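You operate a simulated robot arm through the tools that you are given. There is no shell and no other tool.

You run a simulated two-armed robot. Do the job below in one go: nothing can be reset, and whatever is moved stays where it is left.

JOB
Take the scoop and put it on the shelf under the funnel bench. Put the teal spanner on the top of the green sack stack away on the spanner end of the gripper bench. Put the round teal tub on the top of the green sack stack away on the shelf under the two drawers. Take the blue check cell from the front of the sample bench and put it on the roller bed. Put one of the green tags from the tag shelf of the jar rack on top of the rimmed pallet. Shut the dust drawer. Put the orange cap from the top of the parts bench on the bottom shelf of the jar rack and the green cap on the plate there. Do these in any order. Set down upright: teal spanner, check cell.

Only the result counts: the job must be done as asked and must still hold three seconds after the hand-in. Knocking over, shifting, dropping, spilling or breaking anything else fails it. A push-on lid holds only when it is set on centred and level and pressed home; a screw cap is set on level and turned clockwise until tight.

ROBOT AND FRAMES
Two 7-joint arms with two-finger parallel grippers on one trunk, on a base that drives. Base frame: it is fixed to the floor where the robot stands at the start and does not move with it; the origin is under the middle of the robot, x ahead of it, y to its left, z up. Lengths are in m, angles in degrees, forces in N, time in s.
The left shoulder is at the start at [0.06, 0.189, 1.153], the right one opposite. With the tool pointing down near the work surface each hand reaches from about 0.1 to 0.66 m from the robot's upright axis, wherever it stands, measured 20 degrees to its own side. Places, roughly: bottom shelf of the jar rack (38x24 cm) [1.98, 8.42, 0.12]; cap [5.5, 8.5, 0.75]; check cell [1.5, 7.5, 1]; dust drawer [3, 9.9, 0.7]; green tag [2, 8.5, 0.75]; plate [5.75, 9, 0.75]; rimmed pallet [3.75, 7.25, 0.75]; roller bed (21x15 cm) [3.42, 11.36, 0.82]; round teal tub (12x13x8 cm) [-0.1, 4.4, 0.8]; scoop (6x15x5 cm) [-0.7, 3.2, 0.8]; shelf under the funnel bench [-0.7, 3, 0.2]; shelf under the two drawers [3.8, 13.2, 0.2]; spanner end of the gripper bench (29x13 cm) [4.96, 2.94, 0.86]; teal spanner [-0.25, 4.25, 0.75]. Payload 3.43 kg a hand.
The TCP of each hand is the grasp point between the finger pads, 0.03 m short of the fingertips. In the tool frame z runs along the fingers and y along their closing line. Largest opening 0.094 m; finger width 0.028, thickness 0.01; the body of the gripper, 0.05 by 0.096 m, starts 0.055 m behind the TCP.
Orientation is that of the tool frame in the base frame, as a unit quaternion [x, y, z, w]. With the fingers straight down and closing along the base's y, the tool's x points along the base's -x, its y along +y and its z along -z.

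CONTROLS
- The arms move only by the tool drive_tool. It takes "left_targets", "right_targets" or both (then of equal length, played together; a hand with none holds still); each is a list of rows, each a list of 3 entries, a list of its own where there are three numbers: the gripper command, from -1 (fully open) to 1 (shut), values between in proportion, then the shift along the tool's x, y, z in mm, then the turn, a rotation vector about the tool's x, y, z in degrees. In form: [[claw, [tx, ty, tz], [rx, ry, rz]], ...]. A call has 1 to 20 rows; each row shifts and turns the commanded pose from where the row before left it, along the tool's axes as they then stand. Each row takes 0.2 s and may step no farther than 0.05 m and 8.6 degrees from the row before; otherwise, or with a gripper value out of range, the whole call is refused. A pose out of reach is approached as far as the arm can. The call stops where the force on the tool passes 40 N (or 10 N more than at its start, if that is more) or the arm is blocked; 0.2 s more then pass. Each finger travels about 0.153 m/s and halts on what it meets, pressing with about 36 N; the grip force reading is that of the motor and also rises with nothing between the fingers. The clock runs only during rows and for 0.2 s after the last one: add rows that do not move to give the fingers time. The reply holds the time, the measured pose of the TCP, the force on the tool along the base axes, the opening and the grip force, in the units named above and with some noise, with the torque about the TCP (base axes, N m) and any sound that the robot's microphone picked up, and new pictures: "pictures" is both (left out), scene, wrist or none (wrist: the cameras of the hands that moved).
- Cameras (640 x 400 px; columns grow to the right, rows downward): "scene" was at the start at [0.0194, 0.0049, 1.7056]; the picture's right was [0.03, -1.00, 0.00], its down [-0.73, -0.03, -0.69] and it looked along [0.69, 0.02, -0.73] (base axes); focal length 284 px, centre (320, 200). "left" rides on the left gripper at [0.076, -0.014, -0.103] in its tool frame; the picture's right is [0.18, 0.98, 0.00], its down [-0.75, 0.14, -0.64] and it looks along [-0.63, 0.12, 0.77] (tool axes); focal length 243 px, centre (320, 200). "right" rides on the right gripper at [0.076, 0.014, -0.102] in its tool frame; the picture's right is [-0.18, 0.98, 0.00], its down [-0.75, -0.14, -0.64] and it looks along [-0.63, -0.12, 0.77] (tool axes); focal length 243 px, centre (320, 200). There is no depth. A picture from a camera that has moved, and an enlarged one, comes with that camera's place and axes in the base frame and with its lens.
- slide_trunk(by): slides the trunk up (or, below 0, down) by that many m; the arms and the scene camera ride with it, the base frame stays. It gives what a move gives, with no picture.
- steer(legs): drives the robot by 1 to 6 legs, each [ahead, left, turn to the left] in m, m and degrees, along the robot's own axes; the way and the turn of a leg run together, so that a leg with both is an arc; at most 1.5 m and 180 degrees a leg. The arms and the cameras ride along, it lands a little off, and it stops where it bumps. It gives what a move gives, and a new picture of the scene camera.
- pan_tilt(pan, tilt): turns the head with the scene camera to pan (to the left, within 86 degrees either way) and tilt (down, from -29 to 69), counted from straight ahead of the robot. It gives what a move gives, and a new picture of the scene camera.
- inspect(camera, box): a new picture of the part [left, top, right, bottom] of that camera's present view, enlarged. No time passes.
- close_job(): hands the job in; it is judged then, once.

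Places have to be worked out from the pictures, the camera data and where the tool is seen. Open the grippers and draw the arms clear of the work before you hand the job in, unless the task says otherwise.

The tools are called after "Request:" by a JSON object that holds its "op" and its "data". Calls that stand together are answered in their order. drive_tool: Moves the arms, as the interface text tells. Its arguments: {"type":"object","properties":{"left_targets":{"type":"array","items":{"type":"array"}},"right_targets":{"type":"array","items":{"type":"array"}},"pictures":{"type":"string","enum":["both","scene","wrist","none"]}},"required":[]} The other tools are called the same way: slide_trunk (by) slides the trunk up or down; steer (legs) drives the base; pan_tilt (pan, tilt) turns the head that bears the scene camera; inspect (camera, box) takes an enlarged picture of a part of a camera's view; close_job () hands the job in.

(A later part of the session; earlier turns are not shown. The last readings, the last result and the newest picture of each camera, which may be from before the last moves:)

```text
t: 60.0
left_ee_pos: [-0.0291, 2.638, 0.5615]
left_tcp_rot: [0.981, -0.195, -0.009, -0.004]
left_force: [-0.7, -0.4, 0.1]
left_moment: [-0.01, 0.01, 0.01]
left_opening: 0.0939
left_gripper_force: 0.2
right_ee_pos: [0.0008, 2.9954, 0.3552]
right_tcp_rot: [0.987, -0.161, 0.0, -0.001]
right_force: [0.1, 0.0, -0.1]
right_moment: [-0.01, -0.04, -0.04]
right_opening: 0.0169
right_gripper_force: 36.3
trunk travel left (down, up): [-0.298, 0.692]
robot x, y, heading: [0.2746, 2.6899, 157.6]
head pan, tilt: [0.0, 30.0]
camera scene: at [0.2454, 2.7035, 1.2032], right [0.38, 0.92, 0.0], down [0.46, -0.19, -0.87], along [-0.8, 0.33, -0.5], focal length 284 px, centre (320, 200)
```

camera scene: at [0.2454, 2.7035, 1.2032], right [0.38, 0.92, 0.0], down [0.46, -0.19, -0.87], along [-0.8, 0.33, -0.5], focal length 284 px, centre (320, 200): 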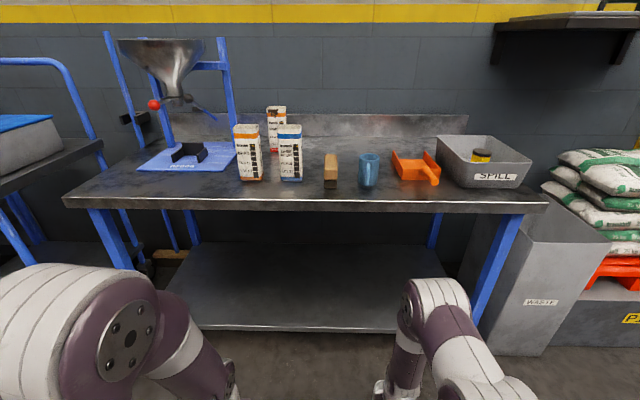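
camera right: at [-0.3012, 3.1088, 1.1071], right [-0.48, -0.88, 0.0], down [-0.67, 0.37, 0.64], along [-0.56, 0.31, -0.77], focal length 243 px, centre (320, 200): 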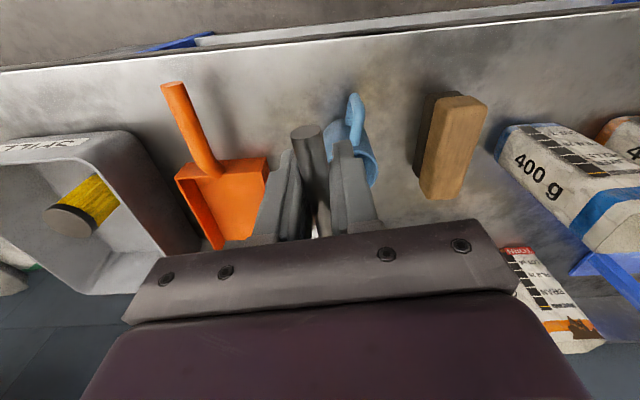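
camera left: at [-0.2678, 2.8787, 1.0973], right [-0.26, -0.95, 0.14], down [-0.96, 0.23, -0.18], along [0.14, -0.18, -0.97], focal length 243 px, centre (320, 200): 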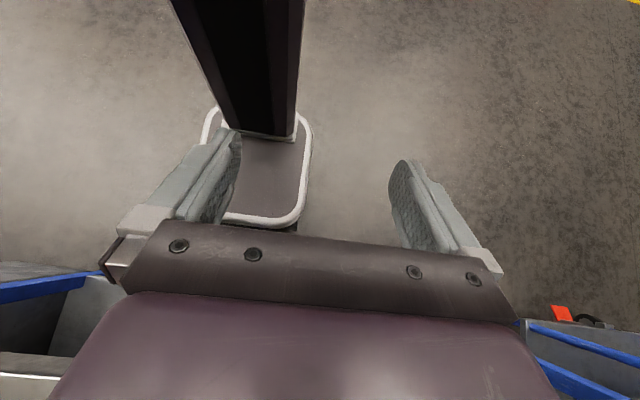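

The shelf's front edge reads about z≈0.2, directly under the bench edge, with a free depth of about 0.5 m. I raise the right hand relative to the trunk and lower the trunk further so the whole arm can slip under the bench top.

Request:
{"op": "drive_tool", "data": {"right_targets": [[1, [0, 0, -40], [0, 0, 0]], [1, [0, 0, -40], [0, 0, 0]], [1, [0, 0, -40], [0, 0, 0]], [1, [0, 0, -40], [0, 0, 0]], [1, [0, 0, -40], [0, 0, 0]], [1, [0, 0, 0], [0, 0, 0]]], "pictures": "none"}}

Request:
{"op": "slide_trunk", "data": {"by": -0.25}}

Request:
{"op": "drive_tool", "data": {"right_targets": [[1, [0, 0, 0], [0, 0, 0]]], "pictures": "both"}}

```text
t: 61.4
left_ee_pos: [-0.0288, 2.6381, 0.5628]
left_tcp_rot: [0.981, -0.194, -0.009, -0.002]
left_force: [0.2, -0.5, 0.8]
left_moment: [-0.02, 0.02, -0.03]
left_opening: 0.0941
left_gripper_force: 0.0
right_ee_pos: [0.0013, 2.9972, 0.5531]
right_tcp_rot: [0.987, -0.16, 0.001, 0.001]
right_force: [0.3, 1.0, -0.5]
right_moment: [-0.01, -0.02, -0.01]
right_opening: 0.0174
right_gripper_force: 36.6
trunk travel left (down, up): [-0.298, 0.692]
robot x, y, heading: [0.2749, 2.6901, 157.6]
head pan, tilt: [0.0, 30.0]
```

```text
t: 64.0
left_ee_pos: [-0.029, 2.6374, 0.3125]
left_tcp_rot: [0.981, -0.194, -0.009, -0.003]
left_force: [0.6, 0.7, -0.8]
left_moment: [0.01, 0.02, 0.01]
left_opening: 0.0941
left_gripper_force: 0.1
right_ee_pos: [0.0012, 2.9982, 0.3041]
right_tcp_rot: [0.987, -0.16, 0.0, 0.0]
right_force: [0.5, -0.5, 0.0]
right_moment: [-0.01, -0.05, -0.01]
right_opening: 0.0171
right_gripper_force: 35.9
trunk travel left (down, up): [-0.048, 0.942]
robot x, y, heading: [0.2721, 2.6899, 157.8]
head pan, tilt: [0.0, 30.0]
```

```text
t: 64.4
left_ee_pos: [-0.0284, 2.6377, 0.3123]
left_tcp_rot: [0.981, -0.193, -0.009, -0.003]
left_force: [0.7, 0.2, -0.4]
left_moment: [0.0, -0.03, -0.03]
left_opening: 0.0939
left_gripper_force: 0.1
right_ee_pos: [0.0006, 2.9973, 0.3027]
right_tcp_rot: [0.987, -0.159, 0.001, 0.0]
right_force: [-0.4, -0.1, -0.8]
right_moment: [-0.01, -0.01, 0.01]
right_opening: 0.0173
right_gripper_force: 35.8
trunk travel left (down, up): [-0.048, 0.942]
robot x, y, heading: [0.2715, 2.6909, 157.8]
head pan, tilt: [0.0, 30.0]
camera scene: at [0.2454, 2.7034, 0.9532], right [0.38, 0.92, 0.0], down [0.46, -0.19, -0.87], along [-0.8, 0.33, -0.5], focal length 284 px, centre (320, 200)
camera right: at [0.0698, 2.9605, 0.4053], right [-0.48, -0.87, 0.0], down [-0.67, 0.37, 0.64], along [-0.56, 0.31, -0.77], focal length 243 px, centre (320, 200)
```

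scene: 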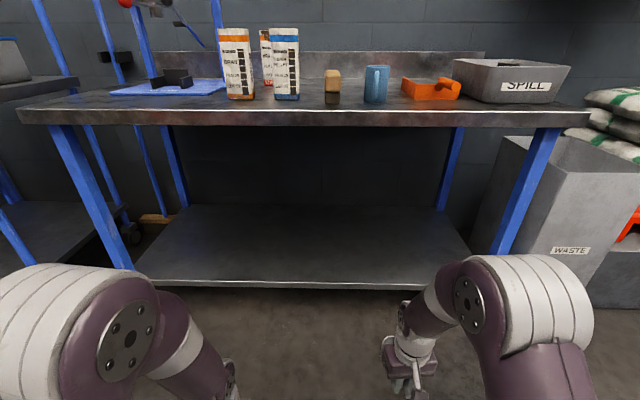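
right: 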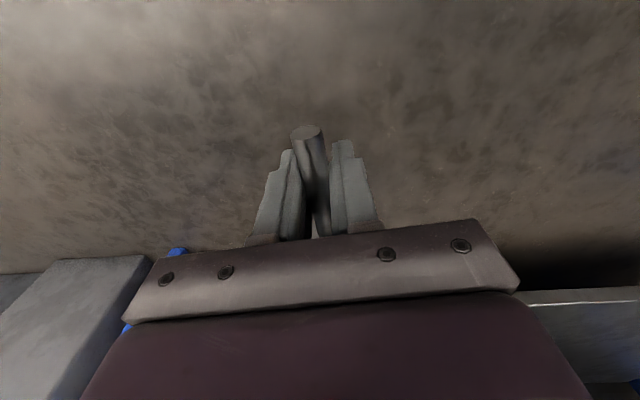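

The shelf top comes out near z≈0.22, its front edge 0.725 m ahead, and the arm's elbow is below the bench top's underside. I raise the scoop 20 mm for clearance, drive 0.27 m in, then look.

Request:
{"op": "drive_tool", "data": {"right_targets": [[1, [0, 0, -20], [0, 0, 0]], [1, [0, 0, 0], [0, 0, 0]]], "pictures": "none"}}

Request:
{"op": "steer", "data": {"legs": [[0.27, 0, 0]]}}

```text
t: 65.0
left_ee_pos: [-0.0296, 2.6381, 0.3121]
left_tcp_rot: [0.981, -0.194, -0.01, -0.002]
left_force: [-0.2, 0.1, 0.1]
left_moment: [-0.02, -0.02, 0.02]
left_opening: 0.0938
left_gripper_force: 0.1
right_ee_pos: [0.0026, 2.9972, 0.3235]
right_tcp_rot: [0.987, -0.16, 0.002, 0.0]
right_force: [-0.5, 1.3, -1.2]
right_moment: [-0.05, -0.06, 0.0]
right_opening: 0.0173
right_gripper_force: 36.1
trunk travel left (down, up): [-0.048, 0.942]
robot x, y, heading: [0.2775, 2.6919, 157.6]
head pan, tilt: [0.0, 30.0]
```

```text
t: 66.9
left_ee_pos: [-0.2792, 2.7421, 0.3129]
left_tcp_rot: [0.98, -0.196, -0.008, -0.003]
left_force: [-0.8, -0.3, 0.2]
left_moment: [-0.01, 0.0, 0.0]
left_opening: 0.0941
left_gripper_force: 0.1
right_ee_pos: [-0.2465, 3.1009, 0.3233]
right_tcp_rot: [0.987, -0.16, 0.001, 0.0]
right_force: [-0.1, 0.4, -0.4]
right_moment: [0.01, -0.02, 0.0]
right_opening: 0.0175
right_gripper_force: 35.4
trunk travel left (down, up): [-0.048, 0.942]
robot x, y, heading: [0.0247, 2.7923, 157.4]
head pan, tilt: [0.0, 30.0]
camera scene: at [-0.0045, 2.8068, 0.9532], right [0.38, 0.92, 0.0], down [0.46, -0.19, -0.87], along [-0.8, 0.33, -0.5], focal length 284 px, centre (320, 200)
```

scene: 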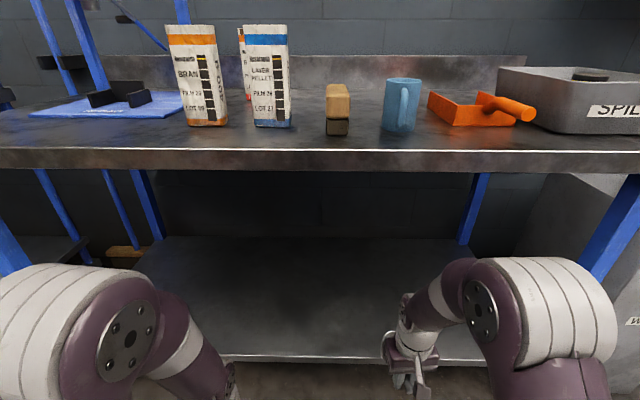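

The scoop is now at the shelf's front. I extend the right hand 170 mm forward over the shelf.

Request:
{"op": "drive_tool", "data": {"right_targets": [[1, [-42, 0, 0], [0, 0, 0]], [1, [-43, 0, 0], [0, 0, 0]], [1, [-43, 0, 0], [0, 0, 0]], [1, [-43, 0, 0], [0, 0, 0]], [1, [0, 0, 0], [0, 0, 0]]], "pictures": "both"}}

```text
t: 68.1
left_ee_pos: [-0.2792, 2.7414, 0.3134]
left_tcp_rot: [0.981, -0.196, -0.009, -0.003]
left_force: [0.1, -0.2, -0.1]
left_moment: [0.02, -0.02, 0.01]
left_opening: 0.0941
left_gripper_force: 0.1
right_ee_pos: [-0.4093, 3.1553, 0.3235]
right_tcp_rot: [0.987, -0.161, 0.001, 0.0]
right_force: [-0.3, 0.3, -0.7]
right_moment: [0.01, -0.01, 0.03]
right_opening: 0.0173
right_gripper_force: 35.8
trunk travel left (down, up): [-0.048, 0.942]
robot x, y, heading: [0.0224, 2.7895, 157.3]
head pan, tilt: [0.0, 30.0]
camera scene: at [-0.0046, 2.8068, 0.9532], right [0.38, 0.92, 0.0], down [0.46, -0.19, -0.87], along [-0.8, 0.33, -0.5], focal length 284 px, centre (320, 200)
camera right: at [-0.3415, 3.1185, 0.4252], right [-0.49, -0.87, 0.0], down [-0.67, 0.37, 0.64], along [-0.56, 0.31, -0.77], focal length 243 px, centre (320, 200)
```

scene: 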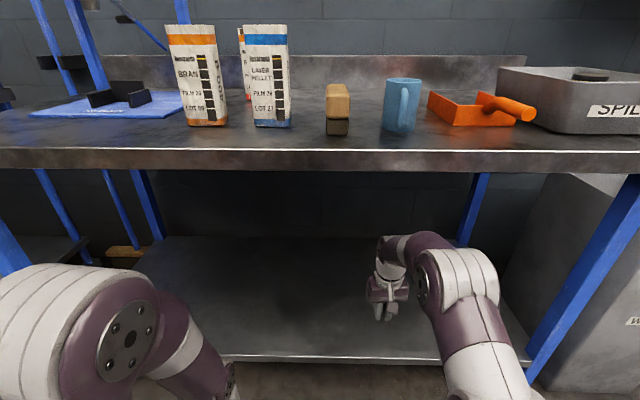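
right: 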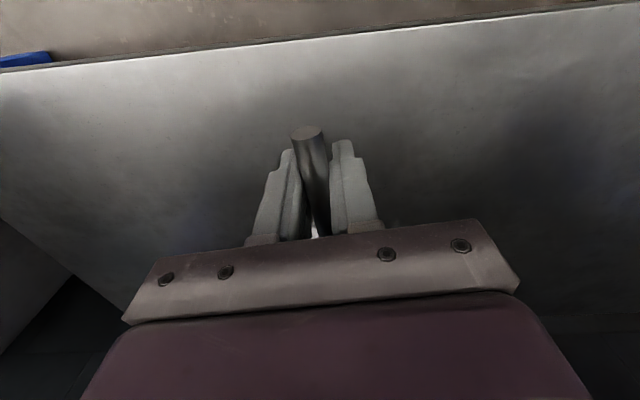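

The scoop is over the shelf but its handle end is right at the edge, so I go 40 mm further in and lower 35 mm.

Request:
{"op": "drive_tool", "data": {"right_targets": [[1, [-40, 0, 0], [0, 0, 0]], [1, [0, 0, 15], [0, 0, 0]], [1, [0, 0, 15], [0, 0, 0]], [1, [0, 0, 5], [0, 0, 0]], [1, [0, 0, 0], [0, 0, 0]]], "pictures": "scene"}}

Request:
{"op": "inspect", "data": {"camera": "scene", "box": [320, 220, 480, 360]}}

```text
t: 69.3
left_ee_pos: [-0.2788, 2.7423, 0.3114]
left_tcp_rot: [0.981, -0.196, -0.009, -0.003]
left_force: [-0.4, -0.3, 0.2]
left_moment: [0.02, 0.01, -0.01]
left_opening: 0.0941
left_gripper_force: 0.1
right_ee_pos: [-0.4395, 3.1643, 0.2816]
right_tcp_rot: [0.987, -0.161, 0.0, 0.0]
right_force: [0.1, -0.3, -0.4]
right_moment: [0.0, -0.01, 0.03]
right_opening: 0.0174
right_gripper_force: 36.2
right hand out of reach, approached as far as the arm can: row 1
trunk travel left (down, up): [-0.048, 0.942]
robot x, y, heading: [0.0224, 2.7938, 157.7]
head pan, tilt: [0.0, 30.0]
camera scene: at [-0.0046, 2.8068, 0.9532], right [0.38, 0.92, 0.0], down [0.46, -0.19, -0.87], along [-0.8, 0.33, -0.5], focal length 284 px, centre (320, 200)
```

scene: 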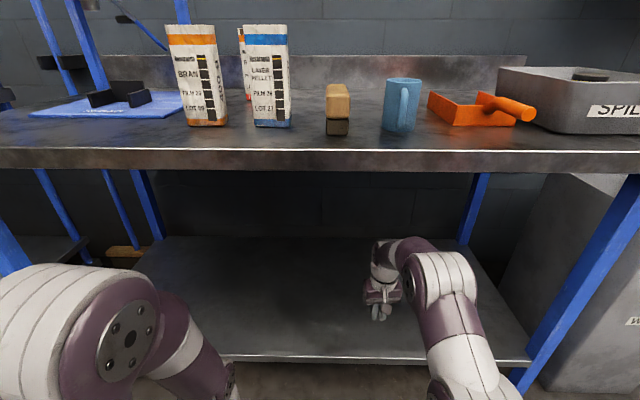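

```text
2.86 times, centred on (400, 290) of scene
camera zoom: at [-0.0046, 2.8068, 0.9532], right [0.38, 0.92, 0.0], down [0.46, -0.19, -0.87], along [-0.8, 0.33, -0.5], focal length 812 px, centre (91, -57)
```

zoom: 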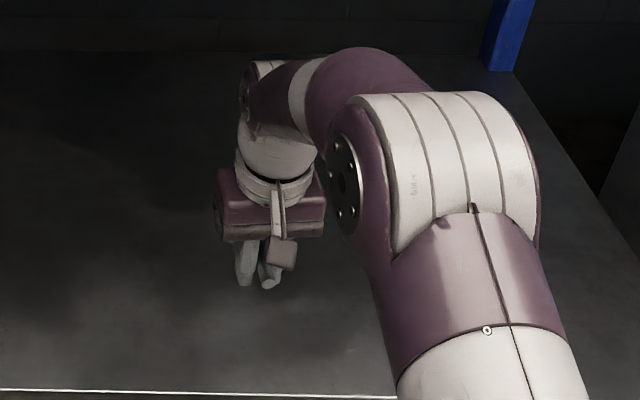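

The hand is at z=0.28, cup bottom about 0.245. I lower gently in small steps to find the shelf.

Request:
{"op": "drive_tool", "data": {"right_targets": [[1, [0, 0, 5], [0, 0, 0]], [1, [0, 0, 5], [0, 0, 0]], [1, [0, 0, 5], [0, 0, 0]], [1, [0, 0, 0], [0, 0, 0]]], "pictures": "none"}}

Request:
{"op": "drive_tool", "data": {"right_targets": [[1, [0, 0, 5], [0, 0, 0]], [1, [0, 0, 0], [0, 0, 0]]], "pictures": "wrist"}}

```text
t: 70.3
left_ee_pos: [-0.2802, 2.7415, 0.311]
left_tcp_rot: [0.981, -0.196, -0.009, -0.002]
left_force: [0.1, 0.5, -0.4]
left_moment: [-0.01, 0.01, -0.01]
left_opening: 0.094
left_gripper_force: 0.1
right_ee_pos: [-0.437, 3.165, 0.2684]
right_tcp_rot: [0.987, -0.161, 0.001, 0.0]
right_force: [0.0, 0.4, -0.4]
right_moment: [-0.01, -0.06, 0.0]
right_opening: 0.0173
right_gripper_force: 36.0
trunk travel left (down, up): [-0.048, 0.942]
robot x, y, heading: [0.0217, 2.7919, 157.7]
head pan, tilt: [0.0, 30.0]
```

```text
t: 70.9
left_ee_pos: [-0.2801, 2.7419, 0.3123]
left_tcp_rot: [0.981, -0.196, -0.01, -0.003]
left_force: [0.7, 0.7, -0.6]
left_moment: [-0.01, 0.0, -0.03]
left_opening: 0.0939
left_gripper_force: 0.1
right_ee_pos: [-0.4386, 3.1655, 0.262]
right_tcp_rot: [0.987, -0.161, 0.001, 0.001]
right_force: [-0.1, -0.1, -0.3]
right_moment: [-0.01, -0.06, -0.02]
right_opening: 0.0171
right_gripper_force: 36.1
trunk travel left (down, up): [-0.048, 0.942]
robot x, y, heading: [0.0259, 2.7939, 157.6]
head pan, tilt: [0.0, 30.0]
camera right: at [-0.3708, 3.1278, 0.3641], right [-0.49, -0.87, 0.0], down [-0.67, 0.37, 0.64], along [-0.56, 0.31, -0.77], focal length 243 px, centre (320, 200)
```

right: 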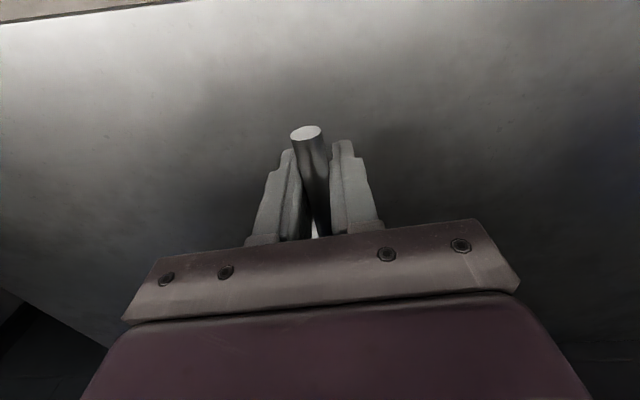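

No contact yet at cup bottom ≈0.226; I continue down in small steps.

Request:
{"op": "drive_tool", "data": {"right_targets": [[1, [0, 0, 5], [0, 0, 0]], [1, [0, 0, 5], [0, 0, 0]], [1, [0, 0, 0], [0, 0, 0]]], "pictures": "none"}}

Request:
{"op": "drive_tool", "data": {"right_targets": [[1, [0, 0, 4], [0, 0, 0]], [1, [0, 0, 4], [0, 0, 0]], [1, [0, 0, 0], [0, 0, 0]]], "pictures": "none"}}

```text
t: 71.7
left_ee_pos: [-0.2791, 2.7417, 0.3115]
left_tcp_rot: [0.98, -0.197, -0.01, -0.002]
left_force: [0.3, -0.2, -0.8]
left_moment: [0.0, 0.01, -0.01]
left_opening: 0.094
left_gripper_force: 0.0
right_ee_pos: [-0.439, 3.1644, 0.2529]
right_tcp_rot: [0.987, -0.161, 0.002, 0.0]
right_force: [0.5, 0.0, -1.0]
right_moment: [-0.06, -0.04, -0.01]
right_opening: 0.0175
right_gripper_force: 35.8
trunk travel left (down, up): [-0.048, 0.942]
robot x, y, heading: [0.0245, 2.7942, 157.6]
head pan, tilt: [0.0, 30.0]
```

```text
t: 72.5
left_ee_pos: [-0.2782, 2.7426, 0.3116]
left_tcp_rot: [0.981, -0.196, -0.009, -0.003]
left_force: [-0.1, -0.6, 0.7]
left_moment: [0.0, 0.0, 0.01]
left_opening: 0.0939
left_gripper_force: 0.2
right_ee_pos: [-0.4383, 3.1636, 0.2435]
right_tcp_rot: [0.987, -0.161, 0.001, 0.0]
right_force: [-0.3, -0.4, -0.2]
right_moment: [-0.01, -0.05, 0.03]
right_opening: 0.0174
right_gripper_force: 36.2
trunk travel left (down, up): [-0.048, 0.942]
robot x, y, heading: [0.0254, 2.7906, 157.3]
head pan, tilt: [0.0, 30.0]
```

Still free at 0.2435; a few more millimetres.

Request:
{"op": "drive_tool", "data": {"right_targets": [[1, [0, 0, 4], [0, 0, 0]], [1, [0, 0, 0], [0, 0, 0]]], "pictures": "none"}}

Request:
{"op": "drive_tool", "data": {"right_targets": [[1, [0, 0, 4], [0, 0, 0]], [1, [0, 0, 0], [0, 0, 0]]], "pictures": "scene"}}

```text
t: 73.1
left_ee_pos: [-0.2797, 2.742, 0.3124]
left_tcp_rot: [0.981, -0.196, -0.009, -0.003]
left_force: [0.6, -0.4, -0.2]
left_moment: [0.03, 0.02, 0.01]
left_opening: 0.0941
left_gripper_force: 0.0
right_ee_pos: [-0.4386, 3.1652, 0.2403]
right_tcp_rot: [0.987, -0.161, 0.001, 0.001]
right_force: [-0.3, -0.8, -1.0]
right_moment: [-0.01, -0.01, 0.02]
right_opening: 0.0173
right_gripper_force: 36.4
trunk travel left (down, up): [-0.048, 0.942]
robot x, y, heading: [0.0249, 2.792, 157.6]
head pan, tilt: [0.0, 30.0]
```

```text
t: 73.7
left_ee_pos: [-0.2784, 2.7413, 0.3113]
left_tcp_rot: [0.981, -0.196, -0.009, -0.002]
left_force: [-1.2, 0.7, 0.1]
left_moment: [-0.03, 0.01, -0.01]
left_opening: 0.0939
left_gripper_force: 0.1
right_ee_pos: [-0.4392, 3.1648, 0.2343]
right_tcp_rot: [0.987, -0.161, 0.0, 0.0]
right_force: [0.2, 0.0, -0.7]
right_moment: [0.04, -0.06, 0.01]
right_opening: 0.0171
right_gripper_force: 36.6
trunk travel left (down, up): [-0.048, 0.942]
robot x, y, heading: [0.026, 2.7919, 157.6]
head pan, tilt: [0.0, 30.0]
camera scene: at [-0.0046, 2.8068, 0.9532], right [0.38, 0.92, 0.0], down [0.46, -0.19, -0.87], along [-0.8, 0.33, -0.5], focal length 284 px, centre (320, 200)
```

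scene: 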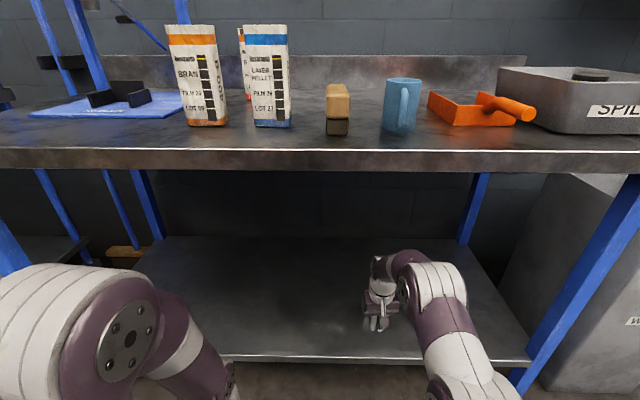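

Still no contact at 0.234; continuing down in small steps.

Request:
{"op": "drive_tool", "data": {"right_targets": [[1, [0, 0, 4], [0, 0, 0]], [1, [0, 0, 0], [0, 0, 0]]], "pictures": "none"}}

Request:
{"op": "drive_tool", "data": {"right_targets": [[1, [0, 0, 4], [0, 0, 0]], [1, [0, 0, 0], [0, 0, 0]]], "pictures": "none"}}

Request:
{"op": "drive_tool", "data": {"right_targets": [[1, [0, 0, 4], [0, 0, 0]], [1, [0, 0, 0], [0, 0, 0]]], "pictures": "wrist"}}

```text
t: 74.3
left_ee_pos: [-0.2784, 2.7411, 0.3122]
left_tcp_rot: [0.981, -0.196, -0.009, -0.003]
left_force: [0.1, -0.7, -0.6]
left_moment: [0.0, -0.01, 0.0]
left_opening: 0.0941
left_gripper_force: 0.1
right_ee_pos: [-0.4377, 3.1646, 0.2317]
right_tcp_rot: [0.987, -0.161, 0.0, 0.0]
right_force: [0.3, 0.6, -0.1]
right_moment: [-0.02, -0.04, 0.03]
right_opening: 0.0175
right_gripper_force: 36.3
trunk travel left (down, up): [-0.048, 0.942]
robot x, y, heading: [0.0169, 2.7918, 157.5]
head pan, tilt: [0.0, 30.0]
```

```text
t: 74.9
left_ee_pos: [-0.2791, 2.7417, 0.3121]
left_tcp_rot: [0.98, -0.197, -0.009, -0.003]
left_force: [-0.8, 0.7, 0.1]
left_moment: [-0.01, 0.0, 0.01]
left_opening: 0.0939
left_gripper_force: 0.0
right_ee_pos: [-0.4391, 3.165, 0.2284]
right_tcp_rot: [0.987, -0.16, 0.001, 0.001]
right_force: [0.3, 0.3, -1.4]
right_moment: [-0.02, -0.04, -0.01]
right_opening: 0.0174
right_gripper_force: 35.9
trunk travel left (down, up): [-0.048, 0.942]
robot x, y, heading: [0.0282, 2.7931, 157.3]
head pan, tilt: [0.0, 30.0]
```

```text
t: 75.5
left_ee_pos: [-0.2799, 2.7415, 0.3135]
left_tcp_rot: [0.98, -0.196, -0.01, -0.002]
left_force: [-1.1, -0.9, 0.4]
left_moment: [-0.01, 0.01, -0.01]
left_opening: 0.0943
left_gripper_force: 0.0
right_ee_pos: [-0.4384, 3.1646, 0.2253]
right_tcp_rot: [0.987, -0.16, -0.001, 0.0]
right_force: [1.3, -0.8, 9.3]
right_moment: [0.15, 0.59, 0.06]
right_opening: 0.0175
right_gripper_force: 36.1
trunk travel left (down, up): [-0.048, 0.942]
robot x, y, heading: [0.0262, 2.791, 157.6]
head pan, tilt: [0.0, 30.0]
camera right: at [-0.3708, 3.1281, 0.3275], right [-0.49, -0.87, 0.0], down [-0.67, 0.37, 0.64], along [-0.56, 0.31, -0.77], focal length 243 px, centre (320, 200)
```

right: 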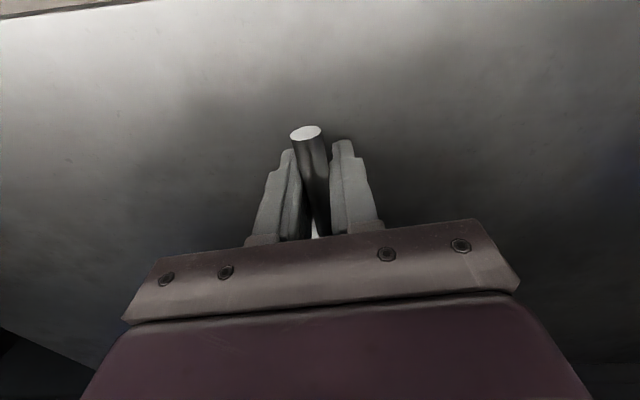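

Contact: 9 N upward through the cup, so the scoop stands on the shelf (z≈0.19). I ease off 1 mm, open the fingers and rise clear of the handle.

Request:
{"op": "drive_tool", "data": {"right_targets": [[1, [0, 0, -1.5], [0, 0, 0]], [1, [0, 0, 0], [0, 0, 0]], [0.5, [0, 0, 0], [0, 0, 0]], [0, [0, 0, 0], [0, 0, 0]], [-1, [0, 0, 0], [0, 0, 0]], [-1, [0, 0, 0], [0, 0, 0]], [-1, [0, 0, -20], [0, 0, 0]], [-1, [0, 0, -30], [0, 0, 0]], [-1, [0, 0, -30], [0, 0, 0]], [-1, [0, 0, 0], [0, 0, 0]]], "pictures": "both"}}

```text
t: 77.7
left_ee_pos: [-0.2785, 2.7409, 0.3122]
left_tcp_rot: [0.981, -0.196, -0.009, -0.003]
left_force: [0.7, -1.4, 0.3]
left_moment: [0.0, -0.03, -0.01]
left_opening: 0.094
left_gripper_force: 0.0
right_ee_pos: [-0.4402, 3.1641, 0.3061]
right_tcp_rot: [0.987, -0.161, 0.0, -0.001]
right_force: [-0.5, 0.4, -0.7]
right_moment: [0.01, 0.0, -0.02]
right_opening: 0.094
right_gripper_force: 0.0
trunk travel left (down, up): [-0.048, 0.942]
robot x, y, heading: [0.0253, 2.7956, 157.8]
head pan, tilt: [0.0, 30.0]
camera scene: at [-0.0045, 2.8068, 0.9532], right [0.38, 0.92, 0.0], down [0.46, -0.19, -0.87], along [-0.8, 0.33, -0.5], focal length 284 px, centre (320, 200)
camera right: at [-0.3713, 3.1266, 0.408], right [-0.49, -0.87, 0.0], down [-0.67, 0.37, 0.64], along [-0.56, 0.31, -0.77], focal length 243 px, centre (320, 200)
```

scene: 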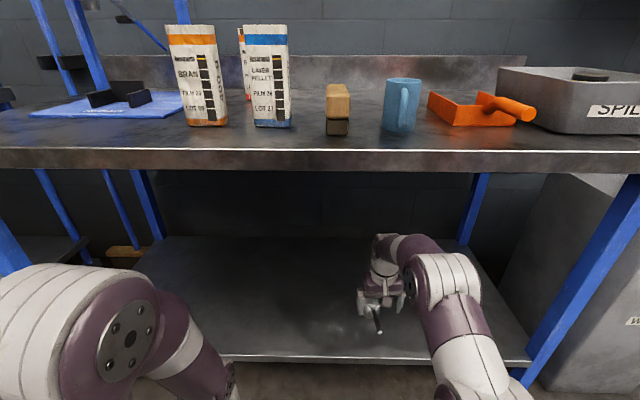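
right: 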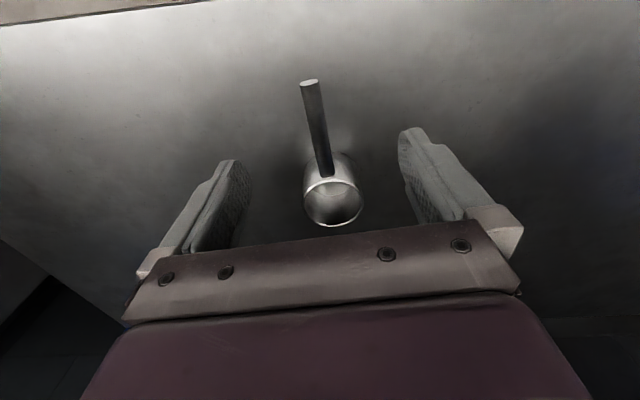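

The scoop stands upright on the shelf. I retract the hand and back the robot away.

Request:
{"op": "drive_tool", "data": {"right_targets": [[-1, [0, 0, -20], [0, 0, 0]], [-1, [45, 0, 0], [0, 0, 0]], [-1, [45, 0, 0], [0, 0, 0]], [-1, [45, 0, 0], [0, 0, 0]], [-1, [45, 0, 0], [0, 0, 0]], [-1, [30, 0, 0], [0, 0, 0]], [-1, [0, 0, 0], [0, 0, 0]]], "pictures": "none"}}

Request:
{"op": "steer", "data": {"legs": [[-0.6, 0, 0]]}}

```text
t: 79.3
left_ee_pos: [-0.2796, 2.7408, 0.3122]
left_tcp_rot: [0.981, -0.196, -0.009, -0.003]
left_force: [-0.3, -0.7, -0.5]
left_moment: [0.01, -0.01, 0.02]
left_opening: 0.094
left_gripper_force: 0.1
right_ee_pos: [-0.2347, 3.0972, 0.3244]
right_tcp_rot: [0.987, -0.162, 0.0, 0.0]
right_force: [-0.3, -0.3, -0.2]
right_moment: [0.01, -0.03, -0.02]
right_opening: 0.094
right_gripper_force: 0.1
right hand out of reach, approached as far as the arm can: row 1
trunk travel left (down, up): [-0.048, 0.942]
robot x, y, heading: [0.0217, 2.7924, 157.5]
head pan, tilt: [0.0, 30.0]
```

```text
t: 82.7
left_ee_pos: [0.278, 2.5101, 0.3131]
left_tcp_rot: [0.981, -0.195, -0.009, -0.002]
left_force: [0.2, 1.2, -0.5]
left_moment: [-0.03, -0.03, 0.03]
left_opening: 0.0939
left_gripper_force: 0.1
right_ee_pos: [0.3211, 2.8658, 0.3254]
right_tcp_rot: [0.987, -0.16, 0.001, 0.0]
right_force: [0.6, 0.1, -0.2]
right_moment: [0.02, -0.01, -0.01]
right_opening: 0.094
right_gripper_force: 0.1
trunk travel left (down, up): [-0.048, 0.942]
robot x, y, heading: [0.5782, 2.5615, 157.7]
head pan, tilt: [0.0, 30.0]
camera scene: at [0.5522, 2.5764, 0.9532], right [0.38, 0.92, 0.0], down [0.46, -0.19, -0.87], along [-0.8, 0.33, -0.5], focal length 284 px, centre (320, 200)
```

scene: 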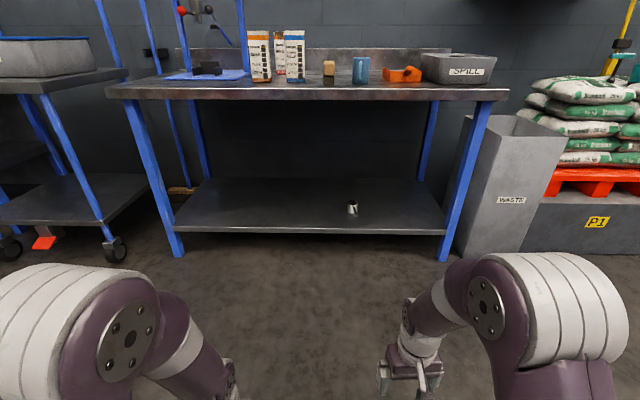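

The scoop is done. I raise the trunk back up and drive 1.35 m to the right so I stand in front of the green sack stack.

Request:
{"op": "slide_trunk", "data": {"by": 0.4}}

Request:
{"op": "slide_trunk", "data": {"by": 0.4}}

Request:
{"op": "steer", "data": {"legs": [[0, -1.35, 0]]}}

Request:
{"op": "inspect", "data": {"camera": "scene", "box": [200, 100, 440, 250]}}

```text
t: 86.5
left_ee_pos: [0.2778, 2.5102, 0.7123]
left_tcp_rot: [0.981, -0.195, -0.009, -0.002]
left_force: [0.1, 0.2, -1.1]
left_moment: [-0.01, -0.03, 0.04]
left_opening: 0.0938
left_gripper_force: 0.0
right_ee_pos: [0.3206, 2.8669, 0.7244]
right_tcp_rot: [0.987, -0.16, 0.0, 0.0]
right_force: [0.4, -0.7, 0.0]
right_moment: [-0.01, 0.01, -0.01]
right_opening: 0.0939
right_gripper_force: 0.0
trunk travel left (down, up): [-0.448, 0.542]
robot x, y, heading: [0.5798, 2.5626, 157.6]
head pan, tilt: [0.0, 30.0]
```

```text
t: 90.3
left_ee_pos: [0.2772, 2.5107, 1.1125]
left_tcp_rot: [0.981, -0.195, -0.009, -0.003]
left_force: [0.5, -0.1, -0.3]
left_moment: [-0.02, 0.04, -0.02]
left_opening: 0.094
left_gripper_force: 0.1
right_ee_pos: [0.3211, 2.8668, 1.1246]
right_tcp_rot: [0.987, -0.159, 0.001, 0.001]
right_force: [-0.2, 0.0, 0.4]
right_moment: [-0.04, 0.0, 0.01]
right_opening: 0.0939
right_gripper_force: 0.0
trunk travel left (down, up): [-0.848, 0.142]
robot x, y, heading: [0.5798, 2.5644, 157.6]
head pan, tilt: [0.0, 30.0]
```

```text
t: 97.1
left_ee_pos: [0.7921, 3.754, 1.1122]
left_tcp_rot: [0.98, -0.196, -0.009, -0.002]
left_force: [0.6, 0.1, -0.3]
left_moment: [-0.02, 0.0, -0.01]
left_opening: 0.0938
left_gripper_force: 0.1
right_ee_pos: [0.8372, 4.1118, 1.1246]
right_tcp_rot: [0.987, -0.162, 0.0, 0.0]
right_force: [-0.6, 0.2, 0.2]
right_moment: [-0.01, 0.03, -0.05]
right_opening: 0.0942
right_gripper_force: 0.0
trunk travel left (down, up): [-0.848, 0.142]
robot x, y, heading: [1.0985, 3.8052, 157.2]
head pan, tilt: [0.0, 30.0]
camera scene: at [1.0679, 3.8195, 1.7532], right [0.38, 0.92, 0.0], down [0.46, -0.19, -0.87], along [-0.8, 0.33, -0.5], focal length 284 px, centre (320, 200)
```

scene: 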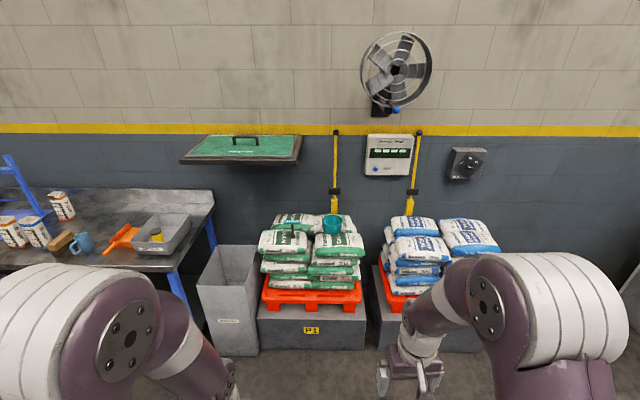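

```text
2.67 times, centred on (320, 175) of scene
camera zoom: at [1.0679, 3.8195, 1.7532], right [0.38, 0.92, 0.0], down [0.46, -0.19, -0.87], along [-0.8, 0.33, -0.5], focal length 757 px, centre (320, 267)
```

zoom: 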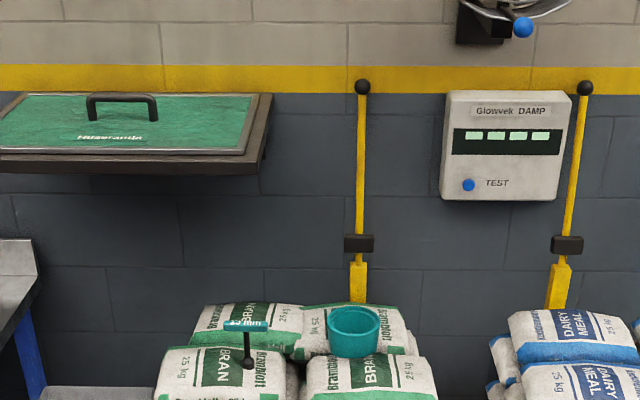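

The T-spanner stands at roughly (-0.19, 4.18) and the tub at (-0.16, 4.42), with the sack top near z≈0.76. A green-topped wall shelf overhangs on the left, so I approach 0.6 m first and re-measure.

Request:
{"op": "steer", "data": {"legs": [[0.6, 0, 0]]}}

Request:
{"op": "pan_tilt", "data": {"pan": 0, "tilt": 45}}

Request:
{"op": "inspect", "data": {"camera": "scene", "box": [220, 100, 420, 225]}}

```text
t: 100.4
left_ee_pos: [0.2449, 3.9779, 1.1119]
left_tcp_rot: [0.982, -0.191, -0.01, -0.003]
left_force: [-0.6, 0.6, -0.5]
left_moment: [0.03, -0.04, -0.01]
left_opening: 0.094
left_gripper_force: 0.0
right_ee_pos: [0.2856, 4.3325, 1.1244]
right_tcp_rot: [0.988, -0.157, -0.001, 0.0]
right_force: [-0.8, 0.0, 1.1]
right_moment: [0.03, 0.01, 0.0]
right_opening: 0.0941
right_gripper_force: 0.0
trunk travel left (down, up): [-0.848, 0.142]
robot x, y, heading: [0.5492, 4.0322, 157.9]
head pan, tilt: [0.0, 30.0]
camera scene: at [0.5192, 4.0448, 1.7533], right [0.37, 0.93, 0.0], down [0.46, -0.19, -0.87], along [-0.8, 0.32, -0.5], focal length 284 px, centre (320, 200)
```

scene: 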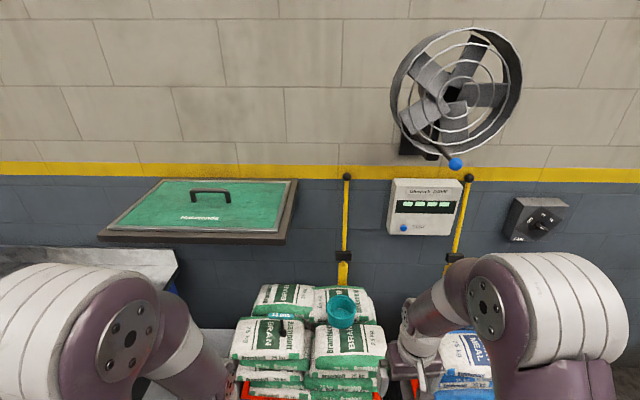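

```text
t: 101.2
left_ee_pos: [0.2462, 3.9772, 1.1118]
left_tcp_rot: [0.982, -0.191, -0.009, -0.003]
left_force: [-0.3, 0.4, 0.1]
left_moment: [-0.02, 0.02, 0.06]
left_opening: 0.0937
left_gripper_force: 0.1
right_ee_pos: [0.2853, 4.333, 1.1242]
right_tcp_rot: [0.988, -0.157, 0.001, 0.0]
right_force: [-0.1, -0.1, -0.2]
right_moment: [0.0, 0.0, 0.0]
right_opening: 0.0941
right_gripper_force: 0.1
trunk travel left (down, up): [-0.848, 0.142]
robot x, y, heading: [0.547, 4.0303, 157.9]
head pan, tilt: [0.0, 45.0]
camera scene: at [0.5263, 4.0419, 1.7307], right [0.37, 0.93, 0.0], down [0.66, -0.26, -0.71], along [-0.66, 0.27, -0.71], focal length 284 px, centre (320, 200)
```

scene: 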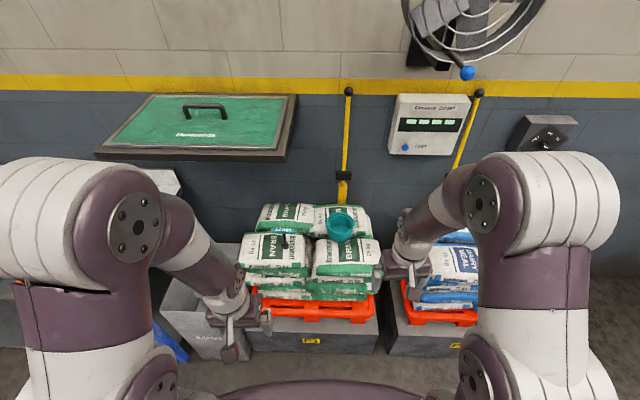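

```text
3.20 times, centred on (320, 162) of scene
camera zoom: at [0.5263, 4.0419, 1.7307], right [0.37, 0.93, 0.0], down [0.66, -0.26, -0.71], along [-0.66, 0.27, -0.71], focal length 909 px, centre (320, 320)
```

zoom: 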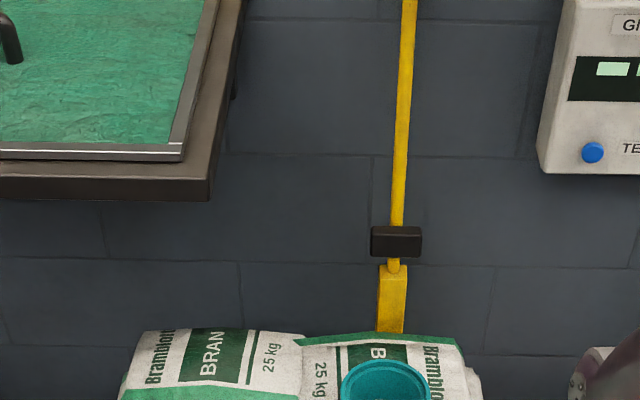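

The wall shelf's lower front corner is at about 0.69 m ahead, 0.11 m to the left, z≈1.23, so I must keep the left forearm below it. I zoom on the spanner and tub.

Request:
{"op": "inspect", "data": {"camera": "scene", "box": [235, 195, 385, 290]}}

Request:
{"op": "inspect", "data": {"camera": "right", "box": [0, 0, 640, 400]}}

Request:
{"op": "inspect", "data": {"camera": "left", "box": [0, 0, 640, 400]}}

```text
4.21 times, centred on (310, 242) of scene
camera zoom: at [0.5263, 4.0419, 1.7307], right [0.37, 0.93, 0.0], down [0.66, -0.26, -0.71], along [-0.66, 0.27, -0.71], focal length 1196 px, centre (362, 21)
```

zoom: 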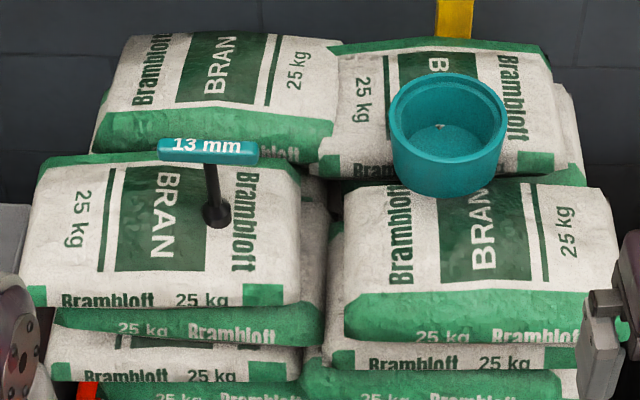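

```text
1.00 times, centred on (320, 200) of right (not enlarged: the box is as wide or as high as the picture)
camera zoom: at [0.3531, 4.2973, 1.2271], right [-0.48, -0.88, 0.0], down [-0.67, 0.37, 0.64], along [-0.56, 0.31, -0.77], focal length 243 px, centre (320, 200)
```

zoom: 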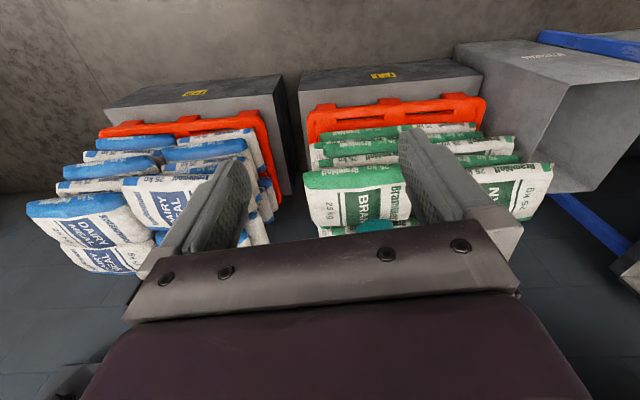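

```text
1.00 times, centred on (320, 200) of left (not enlarged: the box is as wide or as high as the picture)
camera zoom: at [0.3219, 3.9616, 1.2128], right [-0.2, -0.98, 0.0], down [-0.74, 0.15, 0.66], along [-0.64, 0.13, -0.76], focal length 243 px, centre (320, 200)
```

zoom: 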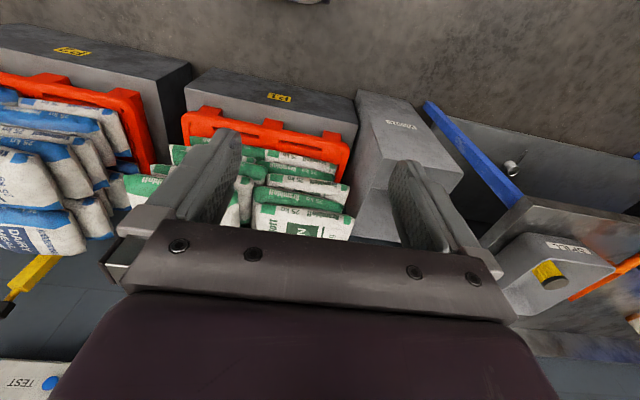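

The T-bar (labelled 13 mm) runs left-right at z≈0.89 above its foot at z≈0.79, 0.70 m ahead and 0.14 m left; the tub is 0.755 m ahead and 0.08 m right. I drive 0.22 m in, lower the trunk 0.2 m so the left forearm stays under the wall shelf, raise the left hand and yaw it 90°.

Request:
{"op": "steer", "data": {"legs": [[0.22, 0, 0]]}}

Request:
{"op": "slide_trunk", "data": {"by": -0.2}}

Request:
{"op": "drive_tool", "data": {"left_targets": [[-1, [0, 0, -30], [0, 0, 0]], [-1, [0, 0, -40], [0, 0, 0]], [-1, [0, 0, -30], [0, 0, 0]], [-1, [0, 0, 0], [0, 0, -8.5]], [-1, [0, 0, 0], [0, 0, -8.5]], [-1, [0, 0, 0], [0, 0, -8.5]], [-1, [0, 0, 0], [0, 0, -8.5]], [-1, [0, 0, 0], [0, 0, -8.5]], [-1, [0, 0, 0], [0, 0, -8.5]], [-1, [0, 0, 0], [0, 0, -8.5]], [-1, [0, 0, 0], [0, 0, -8.5]], [-1, [0, 0, 0], [0, 0, -8.5]], [-1, [0, 0, 0], [0, 0, -8.5]], [-1, [0, 0, 0], [0, 0, -5]], [-1, [0, 0, 0], [0, 0, 0]]], "pictures": "both"}}

```text
t: 102.9
left_ee_pos: [0.0422, 4.06, 1.113]
left_tcp_rot: [0.982, -0.191, -0.01, -0.003]
left_force: [0.7, 0.0, -0.2]
left_moment: [0.03, 0.02, 0.01]
left_opening: 0.0942
left_gripper_force: 0.1
right_ee_pos: [0.0826, 4.4154, 1.1249]
right_tcp_rot: [0.988, -0.156, 0.0, 0.0]
right_force: [0.1, -0.3, 0.9]
right_moment: [0.03, -0.02, 0.0]
right_opening: 0.094
right_gripper_force: 0.1
trunk travel left (down, up): [-0.848, 0.142]
robot x, y, heading: [0.3419, 4.1134, 158.2]
head pan, tilt: [0.0, 45.0]
camera scene: at [0.3244, 4.1235, 1.7307], right [0.37, 0.93, 0.0], down [0.66, -0.26, -0.71], along [-0.66, 0.27, -0.71], focal length 284 px, centre (320, 200)
```

scene: 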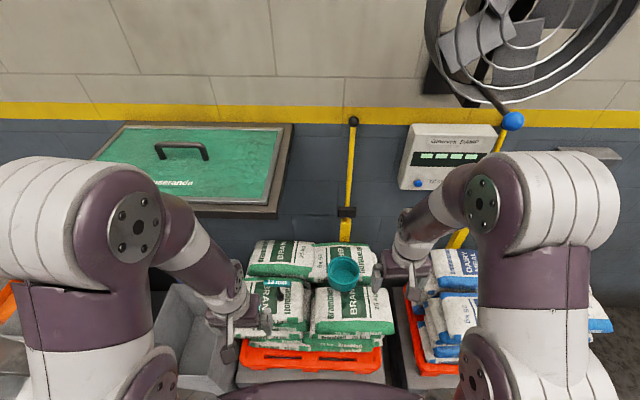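

```text
t: 105.1
left_ee_pos: [0.0402, 4.0608, 0.9115]
left_tcp_rot: [0.982, -0.19, -0.01, -0.003]
left_force: [-0.6, 0.8, 0.5]
left_moment: [0.03, 0.0, -0.01]
left_opening: 0.0942
left_gripper_force: 0.0
right_ee_pos: [0.0814, 4.4159, 0.9246]
right_tcp_rot: [0.988, -0.157, 0.0, 0.001]
right_force: [-0.2, 0.3, -0.5]
right_moment: [0.0, 0.01, -0.02]
right_opening: 0.094
right_gripper_force: 0.0
trunk travel left (down, up): [-0.648, 0.342]
robot x, y, heading: [0.3447, 4.1115, 157.9]
head pan, tilt: [0.0, 45.0]
```

```text
t: 108.3
left_ee_pos: [0.0419, 4.0591, 1.0125]
left_tcp_rot: [0.829, 0.56, -0.005, -0.009]
left_force: [-1.3, 0.3, 0.4]
left_moment: [0.01, -0.01, -0.01]
left_opening: 0.094
left_gripper_force: 0.0
right_ee_pos: [0.0803, 4.416, 0.9238]
right_tcp_rot: [0.988, -0.157, -0.001, 0.0]
right_force: [0.7, 0.3, 0.8]
right_moment: [0.0, -0.02, 0.0]
right_opening: 0.0936
right_gripper_force: 0.1
trunk travel left (down, up): [-0.648, 0.342]
robot x, y, heading: [0.3443, 4.1138, 158.1]
head pan, tilt: [0.0, 45.0]
camera scene: at [0.3232, 4.124, 1.5306], right [0.37, 0.93, 0.0], down [0.66, -0.26, -0.71], along [-0.66, 0.26, -0.71], focal length 284 px, centre (320, 200)
camera left: at [0.0593, 4.1343, 1.1144], right [0.98, -0.2, -0.02], down [-0.14, -0.76, 0.64], along [-0.14, -0.62, -0.77], focal length 243 px, centre (320, 200)
```

scene: 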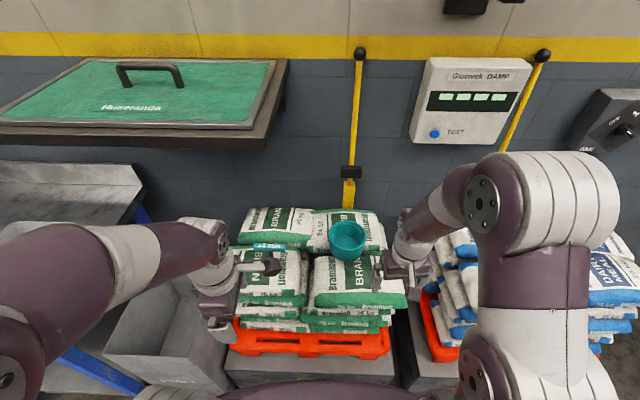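
left: 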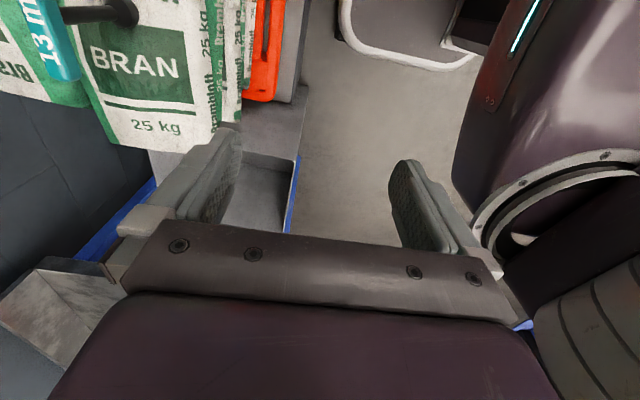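

The left camera confirms the spanner at about (-0.148, 4.166). I move the yawed left hand over it at height.

Request:
{"op": "drive_tool", "data": {"left_targets": [[-1, [5.6, -43, 0], [0, 0, 0]], [-1, [5.6, -43, 0], [0, 0, 0]], [-1, [5.6, -43, 0], [0, 0, 0]], [-1, [5.6, -43, 0], [0, 0, 0]], [-1, [5.6, -43, 0], [0, 0, 0]], [-1, [0, 0, 0], [0, 0, 0]]], "pictures": "both"}}

```text
t: 109.9
left_ee_pos: [-0.1057, 4.1411, 1.0168]
left_tcp_rot: [0.827, 0.563, -0.003, 0.004]
left_force: [0.4, -0.1, 0.3]
left_moment: [-0.01, -0.01, 0.03]
left_opening: 0.0938
left_gripper_force: 0.1
right_ee_pos: [0.1037, 4.3987, 0.9356]
right_tcp_rot: [0.989, -0.149, -0.011, -0.001]
right_force: [-0.1, -0.5, -0.1]
right_moment: [0.03, -0.02, -0.02]
right_opening: 0.0942
right_gripper_force: 0.2
trunk travel left (down, up): [-0.648, 0.342]
robot x, y, heading: [0.3526, 4.1069, 158.9]
head pan, tilt: [0.0, 45.0]
stopped in row 6 (left hand): the arm was blocked; the commanded pose is now the measured one
camera scene: at [0.364, 4.1083, 1.5326], right [0.36, 0.93, 0.0], down [0.64, -0.25, -0.72], along [-0.68, 0.26, -0.69], focal length 284 px, centre (320, 200)
camera left: at [-0.0909, 4.2182, 1.1178], right [0.98, -0.19, 0.0], down [-0.14, -0.75, 0.65], along [-0.12, -0.64, -0.76], focal length 243 px, centre (320, 200)
```

scene: 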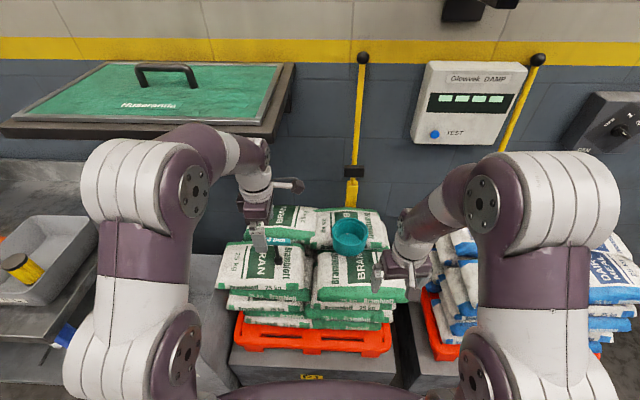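
left: 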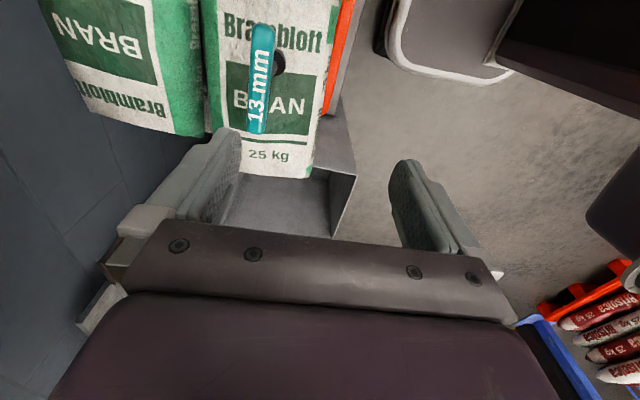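

The left arm was blocked, since its forearm touched the wall shelf's front edge. I back the hand off at once and check that nothing shifted.

Request:
{"op": "drive_tool", "data": {"left_targets": [[-1, [0, 30, 0], [0, 0, 0]], [-1, [0, 40, 0], [0, 0, 0]], [-1, [0, 40, 0], [0, 0, 0]], [-1, [0, 0, 0], [0, 0, 0]]], "pictures": "scene"}}

```text
t: 110.9
left_ee_pos: [-0.0329, 4.1106, 1.0063]
left_tcp_rot: [0.827, 0.562, 0.005, 0.011]
left_force: [0.5, 0.3, -0.4]
left_moment: [0.0, -0.02, 0.0]
left_opening: 0.0939
left_gripper_force: 0.0
right_ee_pos: [0.0824, 4.4094, 0.9243]
right_tcp_rot: [0.988, -0.152, 0.0, 0.0]
right_force: [-0.6, 1.0, -0.3]
right_moment: [-0.02, -0.01, -0.01]
right_opening: 0.0941
right_gripper_force: 0.0
trunk travel left (down, up): [-0.648, 0.342]
robot x, y, heading: [0.3507, 4.1116, 158.6]
head pan, tilt: [0.0, 45.0]
camera scene: at [0.3259, 4.1197, 1.5305], right [0.37, 0.93, 0.0], down [0.66, -0.26, -0.71], along [-0.66, 0.26, -0.71], focal length 284 px, centre (320, 200)
```

scene: 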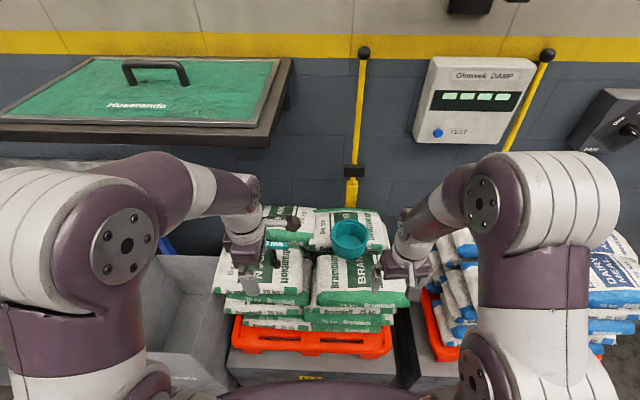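

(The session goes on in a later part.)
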